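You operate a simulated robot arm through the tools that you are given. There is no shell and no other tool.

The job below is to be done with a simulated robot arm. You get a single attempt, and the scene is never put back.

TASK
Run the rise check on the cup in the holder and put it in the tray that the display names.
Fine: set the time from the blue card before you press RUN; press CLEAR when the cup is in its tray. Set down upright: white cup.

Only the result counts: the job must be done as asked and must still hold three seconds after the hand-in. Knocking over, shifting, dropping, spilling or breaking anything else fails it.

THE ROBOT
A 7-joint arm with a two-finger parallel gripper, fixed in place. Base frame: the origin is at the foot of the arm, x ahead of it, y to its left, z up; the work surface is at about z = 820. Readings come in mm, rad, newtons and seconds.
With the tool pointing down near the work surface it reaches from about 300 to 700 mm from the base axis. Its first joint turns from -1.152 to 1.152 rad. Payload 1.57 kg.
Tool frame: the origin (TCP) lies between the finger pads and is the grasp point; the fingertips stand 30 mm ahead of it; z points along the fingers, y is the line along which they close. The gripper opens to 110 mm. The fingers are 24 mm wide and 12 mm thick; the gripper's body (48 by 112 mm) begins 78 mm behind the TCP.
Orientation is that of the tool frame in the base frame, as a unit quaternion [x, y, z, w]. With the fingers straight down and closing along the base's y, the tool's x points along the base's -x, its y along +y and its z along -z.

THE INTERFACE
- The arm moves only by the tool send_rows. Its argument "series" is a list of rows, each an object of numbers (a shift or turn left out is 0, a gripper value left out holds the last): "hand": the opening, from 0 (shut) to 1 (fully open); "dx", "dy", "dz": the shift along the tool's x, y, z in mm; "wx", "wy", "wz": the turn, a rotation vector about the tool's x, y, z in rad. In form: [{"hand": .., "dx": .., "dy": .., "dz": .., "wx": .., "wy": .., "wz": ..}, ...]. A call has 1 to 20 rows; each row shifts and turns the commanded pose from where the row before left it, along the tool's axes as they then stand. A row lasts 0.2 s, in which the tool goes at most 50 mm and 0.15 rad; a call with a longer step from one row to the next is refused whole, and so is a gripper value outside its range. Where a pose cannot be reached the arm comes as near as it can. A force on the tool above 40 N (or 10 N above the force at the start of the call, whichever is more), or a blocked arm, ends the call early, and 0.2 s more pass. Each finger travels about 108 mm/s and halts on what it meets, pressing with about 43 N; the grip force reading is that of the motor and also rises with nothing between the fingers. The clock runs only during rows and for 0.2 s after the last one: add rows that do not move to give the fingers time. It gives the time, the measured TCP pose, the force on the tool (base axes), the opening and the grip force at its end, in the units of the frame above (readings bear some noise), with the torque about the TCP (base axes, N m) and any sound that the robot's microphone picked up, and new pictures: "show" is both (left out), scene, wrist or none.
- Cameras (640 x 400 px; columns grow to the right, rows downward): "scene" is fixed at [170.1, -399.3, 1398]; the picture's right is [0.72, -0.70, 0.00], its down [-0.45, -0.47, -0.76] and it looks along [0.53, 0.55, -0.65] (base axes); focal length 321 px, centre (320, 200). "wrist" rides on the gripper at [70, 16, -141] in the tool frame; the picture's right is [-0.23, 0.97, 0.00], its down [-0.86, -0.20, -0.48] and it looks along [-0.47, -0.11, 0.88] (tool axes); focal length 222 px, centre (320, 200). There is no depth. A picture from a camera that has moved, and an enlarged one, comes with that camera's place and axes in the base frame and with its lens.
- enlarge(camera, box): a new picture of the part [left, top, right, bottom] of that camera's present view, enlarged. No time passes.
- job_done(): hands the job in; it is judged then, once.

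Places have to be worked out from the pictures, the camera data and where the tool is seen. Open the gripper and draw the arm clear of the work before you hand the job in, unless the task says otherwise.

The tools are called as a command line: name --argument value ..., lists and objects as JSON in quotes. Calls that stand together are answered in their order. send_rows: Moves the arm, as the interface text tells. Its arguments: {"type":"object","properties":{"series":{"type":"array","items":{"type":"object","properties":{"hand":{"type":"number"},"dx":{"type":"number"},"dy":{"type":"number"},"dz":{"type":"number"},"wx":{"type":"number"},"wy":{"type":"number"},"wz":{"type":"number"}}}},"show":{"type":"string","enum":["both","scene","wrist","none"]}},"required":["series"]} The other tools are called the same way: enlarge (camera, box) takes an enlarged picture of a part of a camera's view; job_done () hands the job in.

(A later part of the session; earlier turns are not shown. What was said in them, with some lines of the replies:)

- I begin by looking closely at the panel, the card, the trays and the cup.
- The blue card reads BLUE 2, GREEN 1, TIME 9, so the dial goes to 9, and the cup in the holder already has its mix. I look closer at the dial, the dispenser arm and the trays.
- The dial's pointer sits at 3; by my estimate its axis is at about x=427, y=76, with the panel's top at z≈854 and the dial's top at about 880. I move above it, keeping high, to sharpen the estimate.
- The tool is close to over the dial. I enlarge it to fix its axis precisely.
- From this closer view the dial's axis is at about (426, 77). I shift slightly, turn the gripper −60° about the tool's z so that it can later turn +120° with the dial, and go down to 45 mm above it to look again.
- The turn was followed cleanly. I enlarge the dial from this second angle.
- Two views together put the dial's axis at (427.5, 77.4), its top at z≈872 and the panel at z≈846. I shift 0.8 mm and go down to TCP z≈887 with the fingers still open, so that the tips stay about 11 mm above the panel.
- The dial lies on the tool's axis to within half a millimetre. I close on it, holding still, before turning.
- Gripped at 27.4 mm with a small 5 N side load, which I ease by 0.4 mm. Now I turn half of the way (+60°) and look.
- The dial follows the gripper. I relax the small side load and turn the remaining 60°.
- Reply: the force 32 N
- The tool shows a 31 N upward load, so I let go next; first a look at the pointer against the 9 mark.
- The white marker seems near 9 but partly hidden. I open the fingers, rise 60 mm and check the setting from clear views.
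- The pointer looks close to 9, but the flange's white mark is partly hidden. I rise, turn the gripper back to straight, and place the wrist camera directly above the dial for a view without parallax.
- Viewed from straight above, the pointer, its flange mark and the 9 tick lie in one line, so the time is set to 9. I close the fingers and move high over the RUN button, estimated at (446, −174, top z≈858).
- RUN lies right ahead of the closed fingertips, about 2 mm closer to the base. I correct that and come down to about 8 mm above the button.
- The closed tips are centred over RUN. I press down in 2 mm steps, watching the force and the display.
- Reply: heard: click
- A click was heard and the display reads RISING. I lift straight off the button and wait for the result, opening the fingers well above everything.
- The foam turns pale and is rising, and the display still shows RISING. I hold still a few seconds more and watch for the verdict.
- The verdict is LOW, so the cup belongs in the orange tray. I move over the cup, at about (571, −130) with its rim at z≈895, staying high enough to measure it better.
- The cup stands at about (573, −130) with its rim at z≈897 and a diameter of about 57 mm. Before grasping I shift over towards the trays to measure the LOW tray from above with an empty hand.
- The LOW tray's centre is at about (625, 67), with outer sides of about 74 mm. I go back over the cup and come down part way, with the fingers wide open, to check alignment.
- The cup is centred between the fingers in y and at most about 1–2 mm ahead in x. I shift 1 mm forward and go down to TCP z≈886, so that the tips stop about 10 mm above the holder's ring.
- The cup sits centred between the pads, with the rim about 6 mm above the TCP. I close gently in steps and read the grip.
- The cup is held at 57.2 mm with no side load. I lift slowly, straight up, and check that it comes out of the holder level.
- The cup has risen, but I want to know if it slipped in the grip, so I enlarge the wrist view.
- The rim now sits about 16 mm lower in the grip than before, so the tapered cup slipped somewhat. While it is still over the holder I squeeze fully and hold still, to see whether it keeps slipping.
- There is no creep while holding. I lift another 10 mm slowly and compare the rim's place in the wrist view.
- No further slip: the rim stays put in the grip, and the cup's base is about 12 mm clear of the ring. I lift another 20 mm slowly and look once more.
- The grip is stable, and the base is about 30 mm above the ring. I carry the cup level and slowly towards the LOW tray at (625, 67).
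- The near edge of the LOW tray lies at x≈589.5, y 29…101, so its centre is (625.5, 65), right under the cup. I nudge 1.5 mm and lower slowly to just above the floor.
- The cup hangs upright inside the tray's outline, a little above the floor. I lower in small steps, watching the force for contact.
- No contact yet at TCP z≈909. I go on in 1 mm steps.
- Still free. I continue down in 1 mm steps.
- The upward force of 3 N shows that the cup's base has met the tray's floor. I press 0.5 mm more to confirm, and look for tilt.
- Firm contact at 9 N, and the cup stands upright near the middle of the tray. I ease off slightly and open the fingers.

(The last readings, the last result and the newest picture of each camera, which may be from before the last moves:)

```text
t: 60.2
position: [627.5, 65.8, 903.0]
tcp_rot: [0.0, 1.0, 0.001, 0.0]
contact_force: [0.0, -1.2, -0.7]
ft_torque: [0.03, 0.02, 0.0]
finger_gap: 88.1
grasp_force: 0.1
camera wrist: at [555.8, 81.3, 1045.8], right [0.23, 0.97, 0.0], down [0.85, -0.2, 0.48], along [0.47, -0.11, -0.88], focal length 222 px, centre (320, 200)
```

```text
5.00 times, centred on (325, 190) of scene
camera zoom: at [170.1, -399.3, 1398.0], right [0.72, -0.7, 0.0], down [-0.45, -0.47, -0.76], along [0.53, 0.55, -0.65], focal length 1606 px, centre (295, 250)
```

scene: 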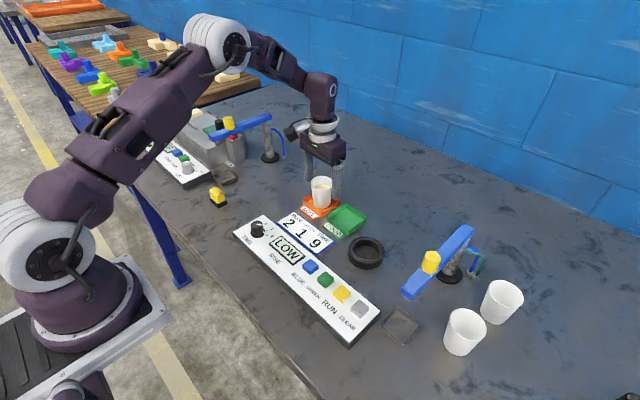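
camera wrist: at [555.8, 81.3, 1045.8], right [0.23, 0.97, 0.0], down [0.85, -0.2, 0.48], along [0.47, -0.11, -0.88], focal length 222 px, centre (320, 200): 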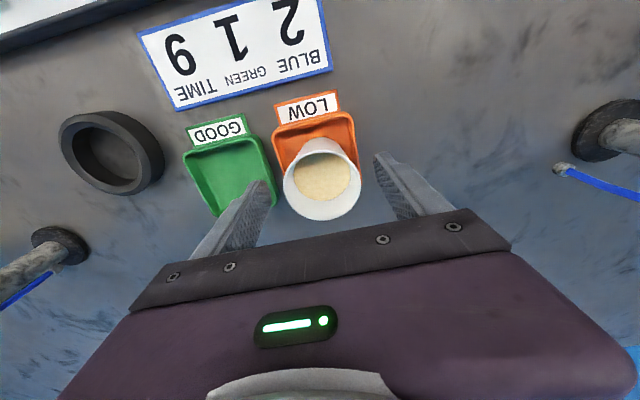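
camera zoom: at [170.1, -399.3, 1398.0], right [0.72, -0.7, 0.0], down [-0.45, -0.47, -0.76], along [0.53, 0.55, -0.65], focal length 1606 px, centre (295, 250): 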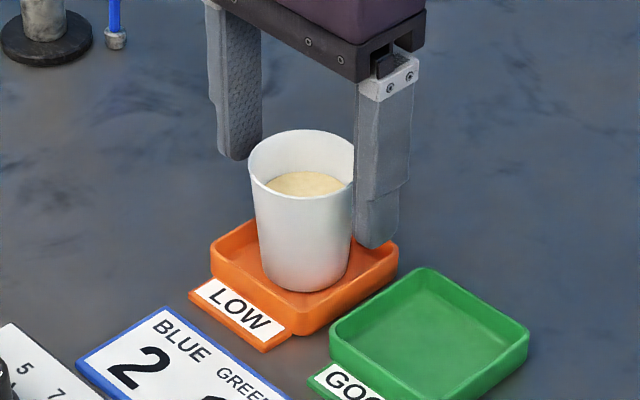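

The cup stands free and upright in the LOW tray. I raise the open gripper straight up, well above the rim, and check the cup again.

send_rows --series '[{"hand": 1, "dz": -3}, {"dz": -8}, {"dz": -15}, {"dz": -25}, {"dz": -35}, {"dz": -35}, {"dz": -29}, {}]' --show "both"

enlarge --camera "scene" --box '[270, 150, 380, 250]'

enlarge --camera "wrist" --box '[240, 80, 400, 200]'

```text
t: 62.0
position: [626.9, 64.7, 1051.7]
tcp_rot: [0.0, 1.0, 0.0, 0.0]
contact_force: [-0.3, -0.5, -0.8]
ft_torque: [0.01, -0.02, -0.01]
finger_gap: 110.0
grasp_force: 0.0
camera wrist: at [555.8, 79.9, 1194.4], right [0.23, 0.97, 0.0], down [0.85, -0.2, 0.48], along [0.47, -0.11, -0.88], focal length 222 px, centre (320, 200)
```

scene: 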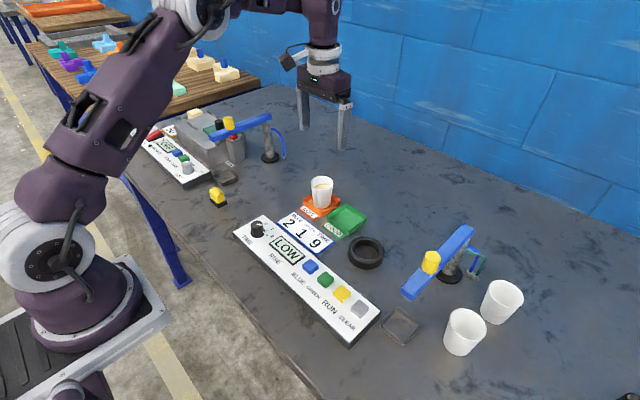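
wrist: 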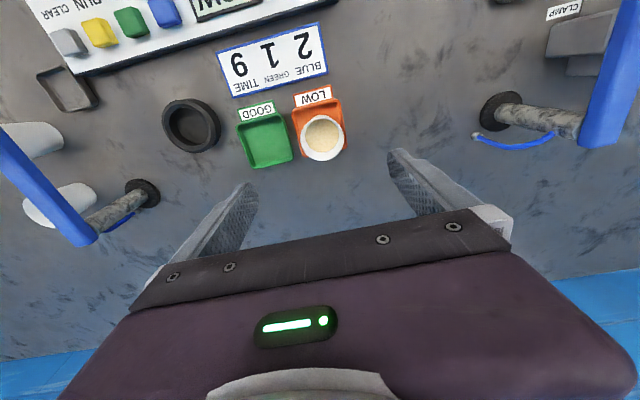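

```text
4.00 times, centred on (325, 200) of scene
camera zoom: at [170.0, -399.3, 1398.0], right [0.72, -0.7, 0.0], down [-0.45, -0.47, -0.76], along [0.53, 0.55, -0.65], focal length 1285 px, centre (300, 200)
```

zoom: 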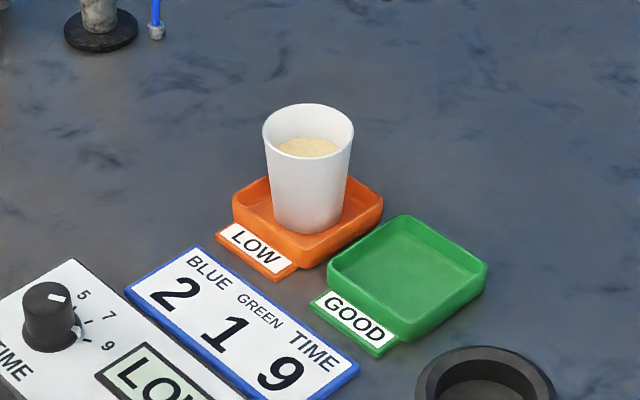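

```text
3.33 times, centred on (320, 140) of wrist
camera zoom: at [555.8, 79.9, 1194.4], right [0.23, 0.97, 0.0], down [0.85, -0.2, 0.48], along [0.47, -0.11, -0.88], focal length 740 px, centre (320, 400)
```

zoom: 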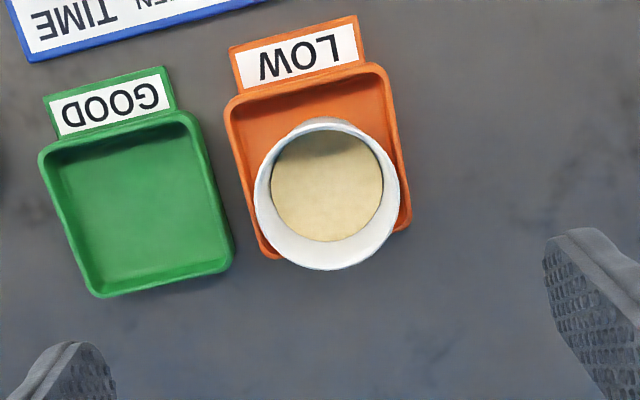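

The cup stands upright in the orange LOW tray. Next is CLEAR, at about (445, −217): I close the fingers, travel high, and turn the hand by 90° so that its wide body stays off the dispenser's bar near y≈−280.

send_rows --series '[{"dx": 7, "dy": -10}, {"hand": 0, "dx": 15, "dy": -23.5}, {"dx": 16, "dy": -25}, {"dx": 16, "dy": -25}, {"dx": 16, "dy": -25}, {"dx": 16, "dy": -25}, {"dx": 16, "dy": -25}, {"dx": 16, "dy": -25}, {"dx": 16, "dy": -25}, {"dx": 16, "dy": -25}, {"dx": 16, "dy": -25}, {"dx": 15.5, "dy": -24}, {}]' --show "wrist"

send_rows --series '[{"wz": 0.1428}, {"wz": 0.1428}, {"wz": 0.1428}, {"wz": 0.1428}, {"wz": 0.1428}, {"wz": 0.1428}, {"wz": 0.1428}, {"wz": 0.1428}, {"wz": 0.1428}, {"wz": 0.1428}, {"wz": 0.1428}, {}]' --show "both"

```text
t: 64.8
position: [442.1, -216.8, 1054.2]
tcp_rot: [0.0, 1.0, 0.001, 0.0]
contact_force: [0.4, 0.7, -0.4]
ft_torque: [0.04, -0.01, 0.01]
finger_gap: 0.0
grasp_force: 20.8
camera wrist: at [372.4, -201.3, 1195.7], right [0.23, 0.97, 0.0], down [0.85, -0.2, 0.48], along [0.47, -0.11, -0.88], focal length 222 px, centre (320, 200)
```

wrist: 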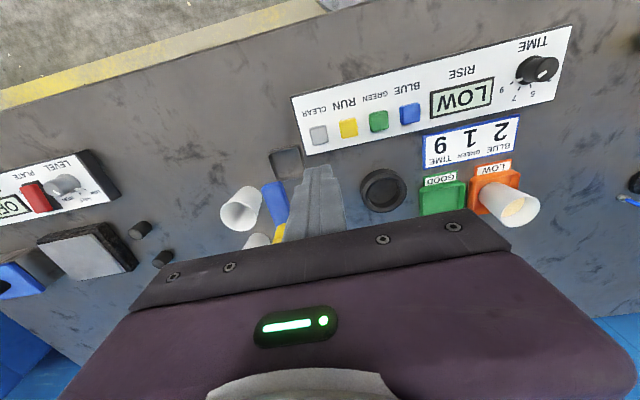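

```text
t: 67.4
position: [444.1, -217.5, 1054.2]
tcp_rot: [0.708, 0.707, 0.0, 0.0]
contact_force: [0.4, 0.2, -0.4]
ft_torque: [-0.01, -0.02, 0.02]
finger_gap: 0.0
grasp_force: 21.4
camera wrist: at [459.9, -148.4, 1195.3], right [0.97, -0.23, 0.0], down [-0.2, -0.85, 0.48], along [-0.11, -0.47, -0.88], focal length 222 px, centre (320, 200)
```

scene: 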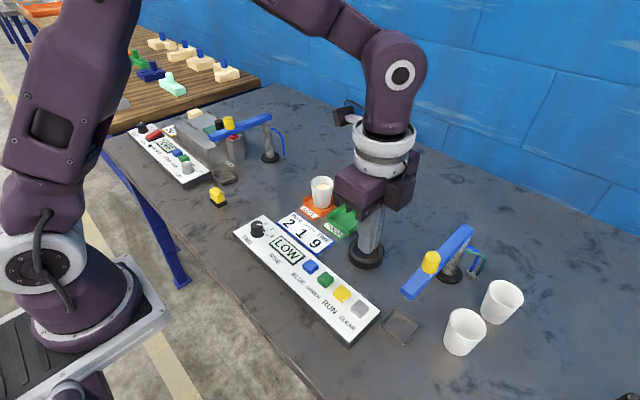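
wrist: 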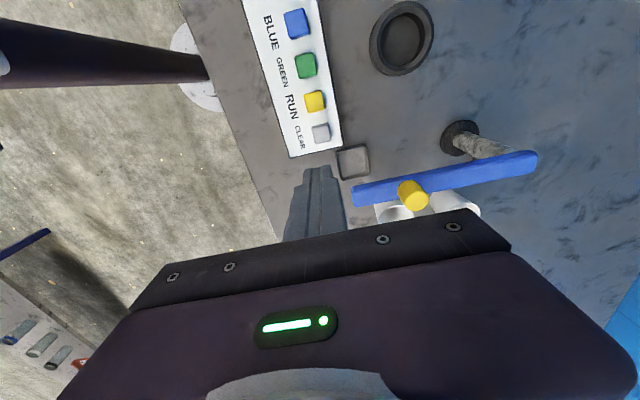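

The hand is turned, CLEAR lies on the tool's axis, and the bar is well to the side. I come down to just above the button and verify.

send_rows --series '[{"dz": 30}, {"dz": 35}, {"dz": 30}, {"dz": 20}, {"dz": 15}, {}]' --show "both"

enlarge --camera "wrist" --box '[250, 100, 390, 200]'

enlarge --camera "scene" --box '[310, 200, 460, 340]'

```text
t: 68.8
position: [445.7, -218.1, 922.3]
tcp_rot: [0.708, 0.707, 0.0, -0.001]
contact_force: [-0.4, 0.4, -0.6]
ft_torque: [-0.03, 0.01, 0.01]
finger_gap: 0.0
grasp_force: 21.3
camera wrist: at [460.4, -148.5, 1064.7], right [0.97, -0.23, 0.0], down [-0.2, -0.86, 0.48], along [-0.11, -0.47, -0.88], focal length 222 px, centre (320, 200)
```

scene: 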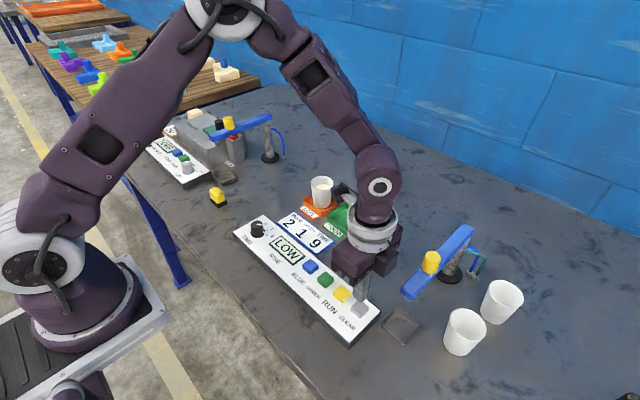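
wrist: 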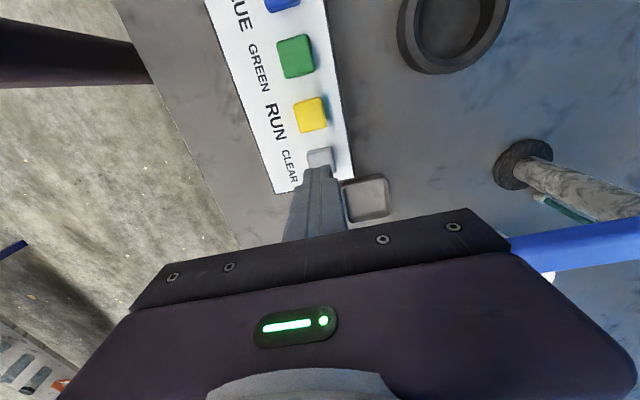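

```text
4.00 times, centred on (320, 150) of wrist
camera zoom: at [460.4, -148.5, 1064.7], right [0.97, -0.23, 0.0], down [-0.2, -0.86, 0.48], along [-0.11, -0.47, -0.88], focal length 888 px, centre (320, 400)
```

zoom: 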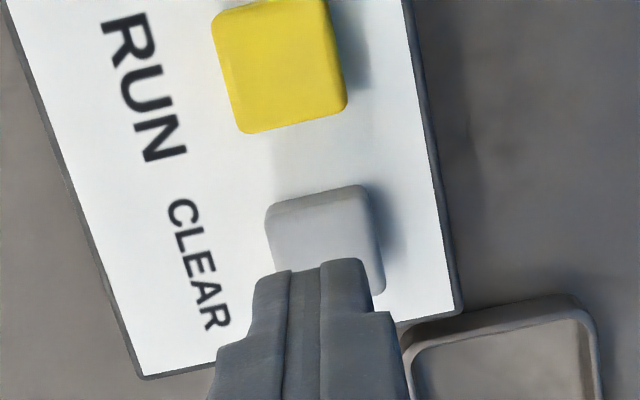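

```text
2.86 times, centred on (385, 270) of scene
camera zoom: at [170.1, -399.3, 1398.0], right [0.72, -0.7, 0.0], down [-0.45, -0.47, -0.76], along [0.53, 0.55, -0.65], focal length 918 px, centre (134, 0)
```

zoom: 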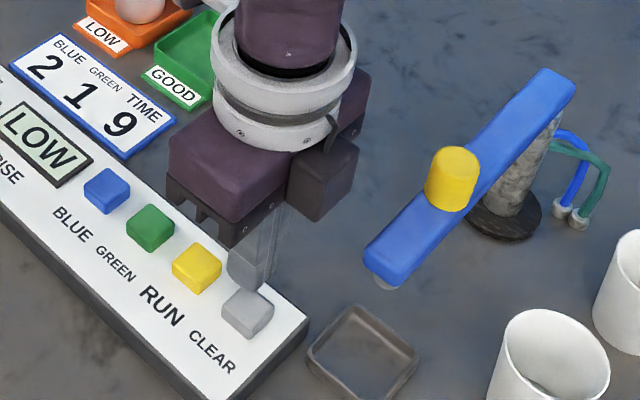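

The tips are centred over CLEAR and the hand is clear of the bar. I descend and press in small steps as with RUN.

send_rows --series '[{"dz": 15}, {"dz": 12}, {"dz": 4}, {"dz": 2}, {"dz": 2}, {"dz": 2}, {"dz": 2}, {}]' --show "both"

```text
t: 70.6
position: [444.3, -215.7, 883.6]
tcp_rot: [0.707, 0.707, 0.0, 0.0]
contact_force: [0.4, 1.1, 2.9]
ft_torque: [0.04, 0.0, 0.0]
finger_gap: 0.0
grasp_force: 21.3
heard: click
camera wrist: at [459.9, -147.9, 1026.4], right [0.97, -0.23, 0.0], down [-0.2, -0.86, 0.48], along [-0.11, -0.47, -0.88], focal length 222 px, centre (320, 200)
```

scene: 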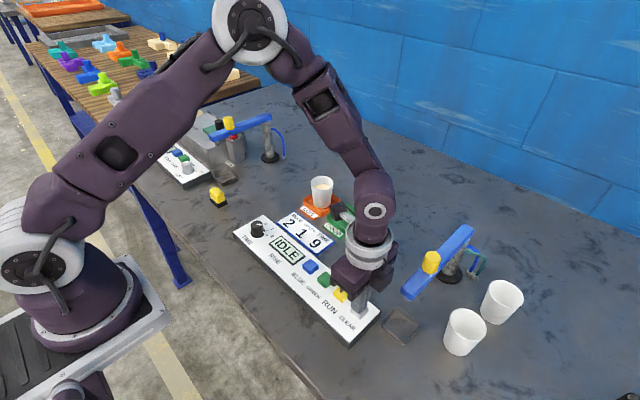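
wrist: 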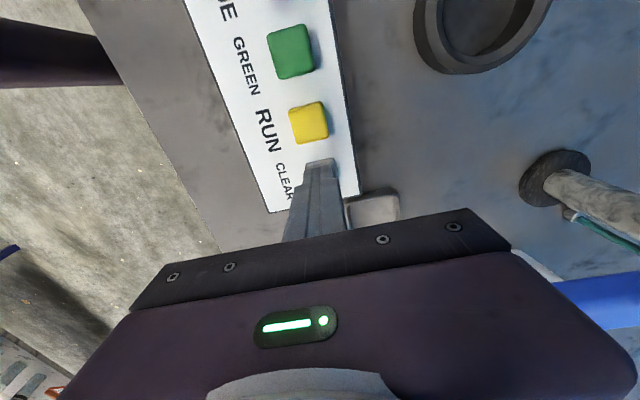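

CLEAR clicked and the display shows IDLE again. I lift straight off, rise well above the work, and open the gripper there.

send_rows --series '[{"dz": -5}, {"dz": -15}, {"dz": -30}, {"dz": -40}, {"dz": -45}, {"dz": -45}, {"dz": -45}, {"hand": 1}, {}, {}, {}, {}]' --show "both"

enlarge --camera "scene" --box '[225, 160, 405, 350]'

```text
t: 73.2
position: [444.0, -216.6, 1107.7]
tcp_rot: [0.707, 0.707, 0.001, 0.0]
contact_force: [0.2, 0.3, 0.2]
ft_torque: [-0.04, 0.0, -0.01]
finger_gap: 109.8
grasp_force: 0.1
camera wrist: at [460.4, -147.8, 1248.8], right [0.97, -0.23, 0.0], down [-0.2, -0.86, 0.48], along [-0.11, -0.47, -0.88], focal length 222 px, centre (320, 200)
```

scene: 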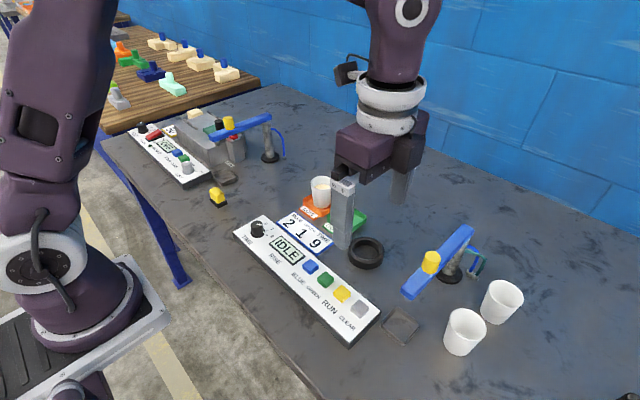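
wrist: 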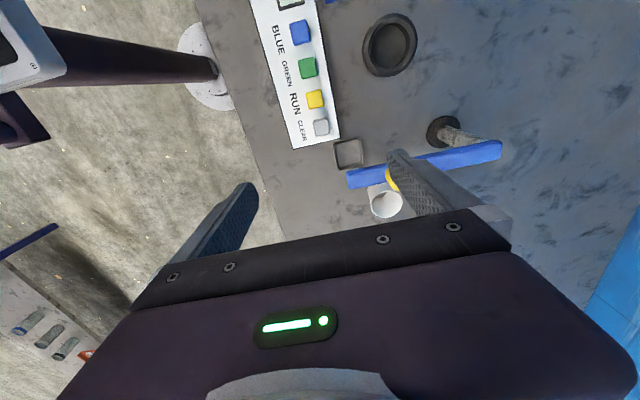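

```text
2.11 times, centred on (315, 255) of scene
camera zoom: at [170.1, -399.3, 1398.0], right [0.72, -0.7, 0.0], down [-0.45, -0.47, -0.76], along [0.53, 0.55, -0.65], focal length 676 px, centre (330, 84)
```

zoom: 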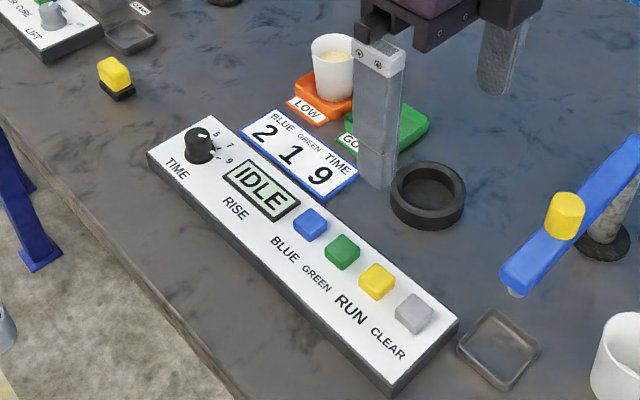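

The display shows IDLE, the dial is at 9, the cup stands upright in the orange LOW tray, and the other things look undisturbed. The gripper is open and high above the work, so I hand the job in.

job_done

```text
The job is handed in.
```

I ran the rise check. The display read LOW, so the white cup now stands upright in the orange LOW tray.

- **Time:** I set the dial from 3 to 9, as the blue card says, and checked it from directly above before pressing RUN.
- **Check:** RUN clicked, the display showed RISING, then LOW about 10 seconds later.
- **Cup:** It slid about 16 mm down in the grip early in the lift, while still over the holder, then held steady. Nothing spilled, and it was upright when I let go.
- **Clear:** I pressed CLEAR once the cup was in the tray. It clicked and the display went back to IDLE.

In the last picture nothing else looked moved. I left the gripper open and raised well above the panel, then handed the job in. The hand-in gave no verdict.
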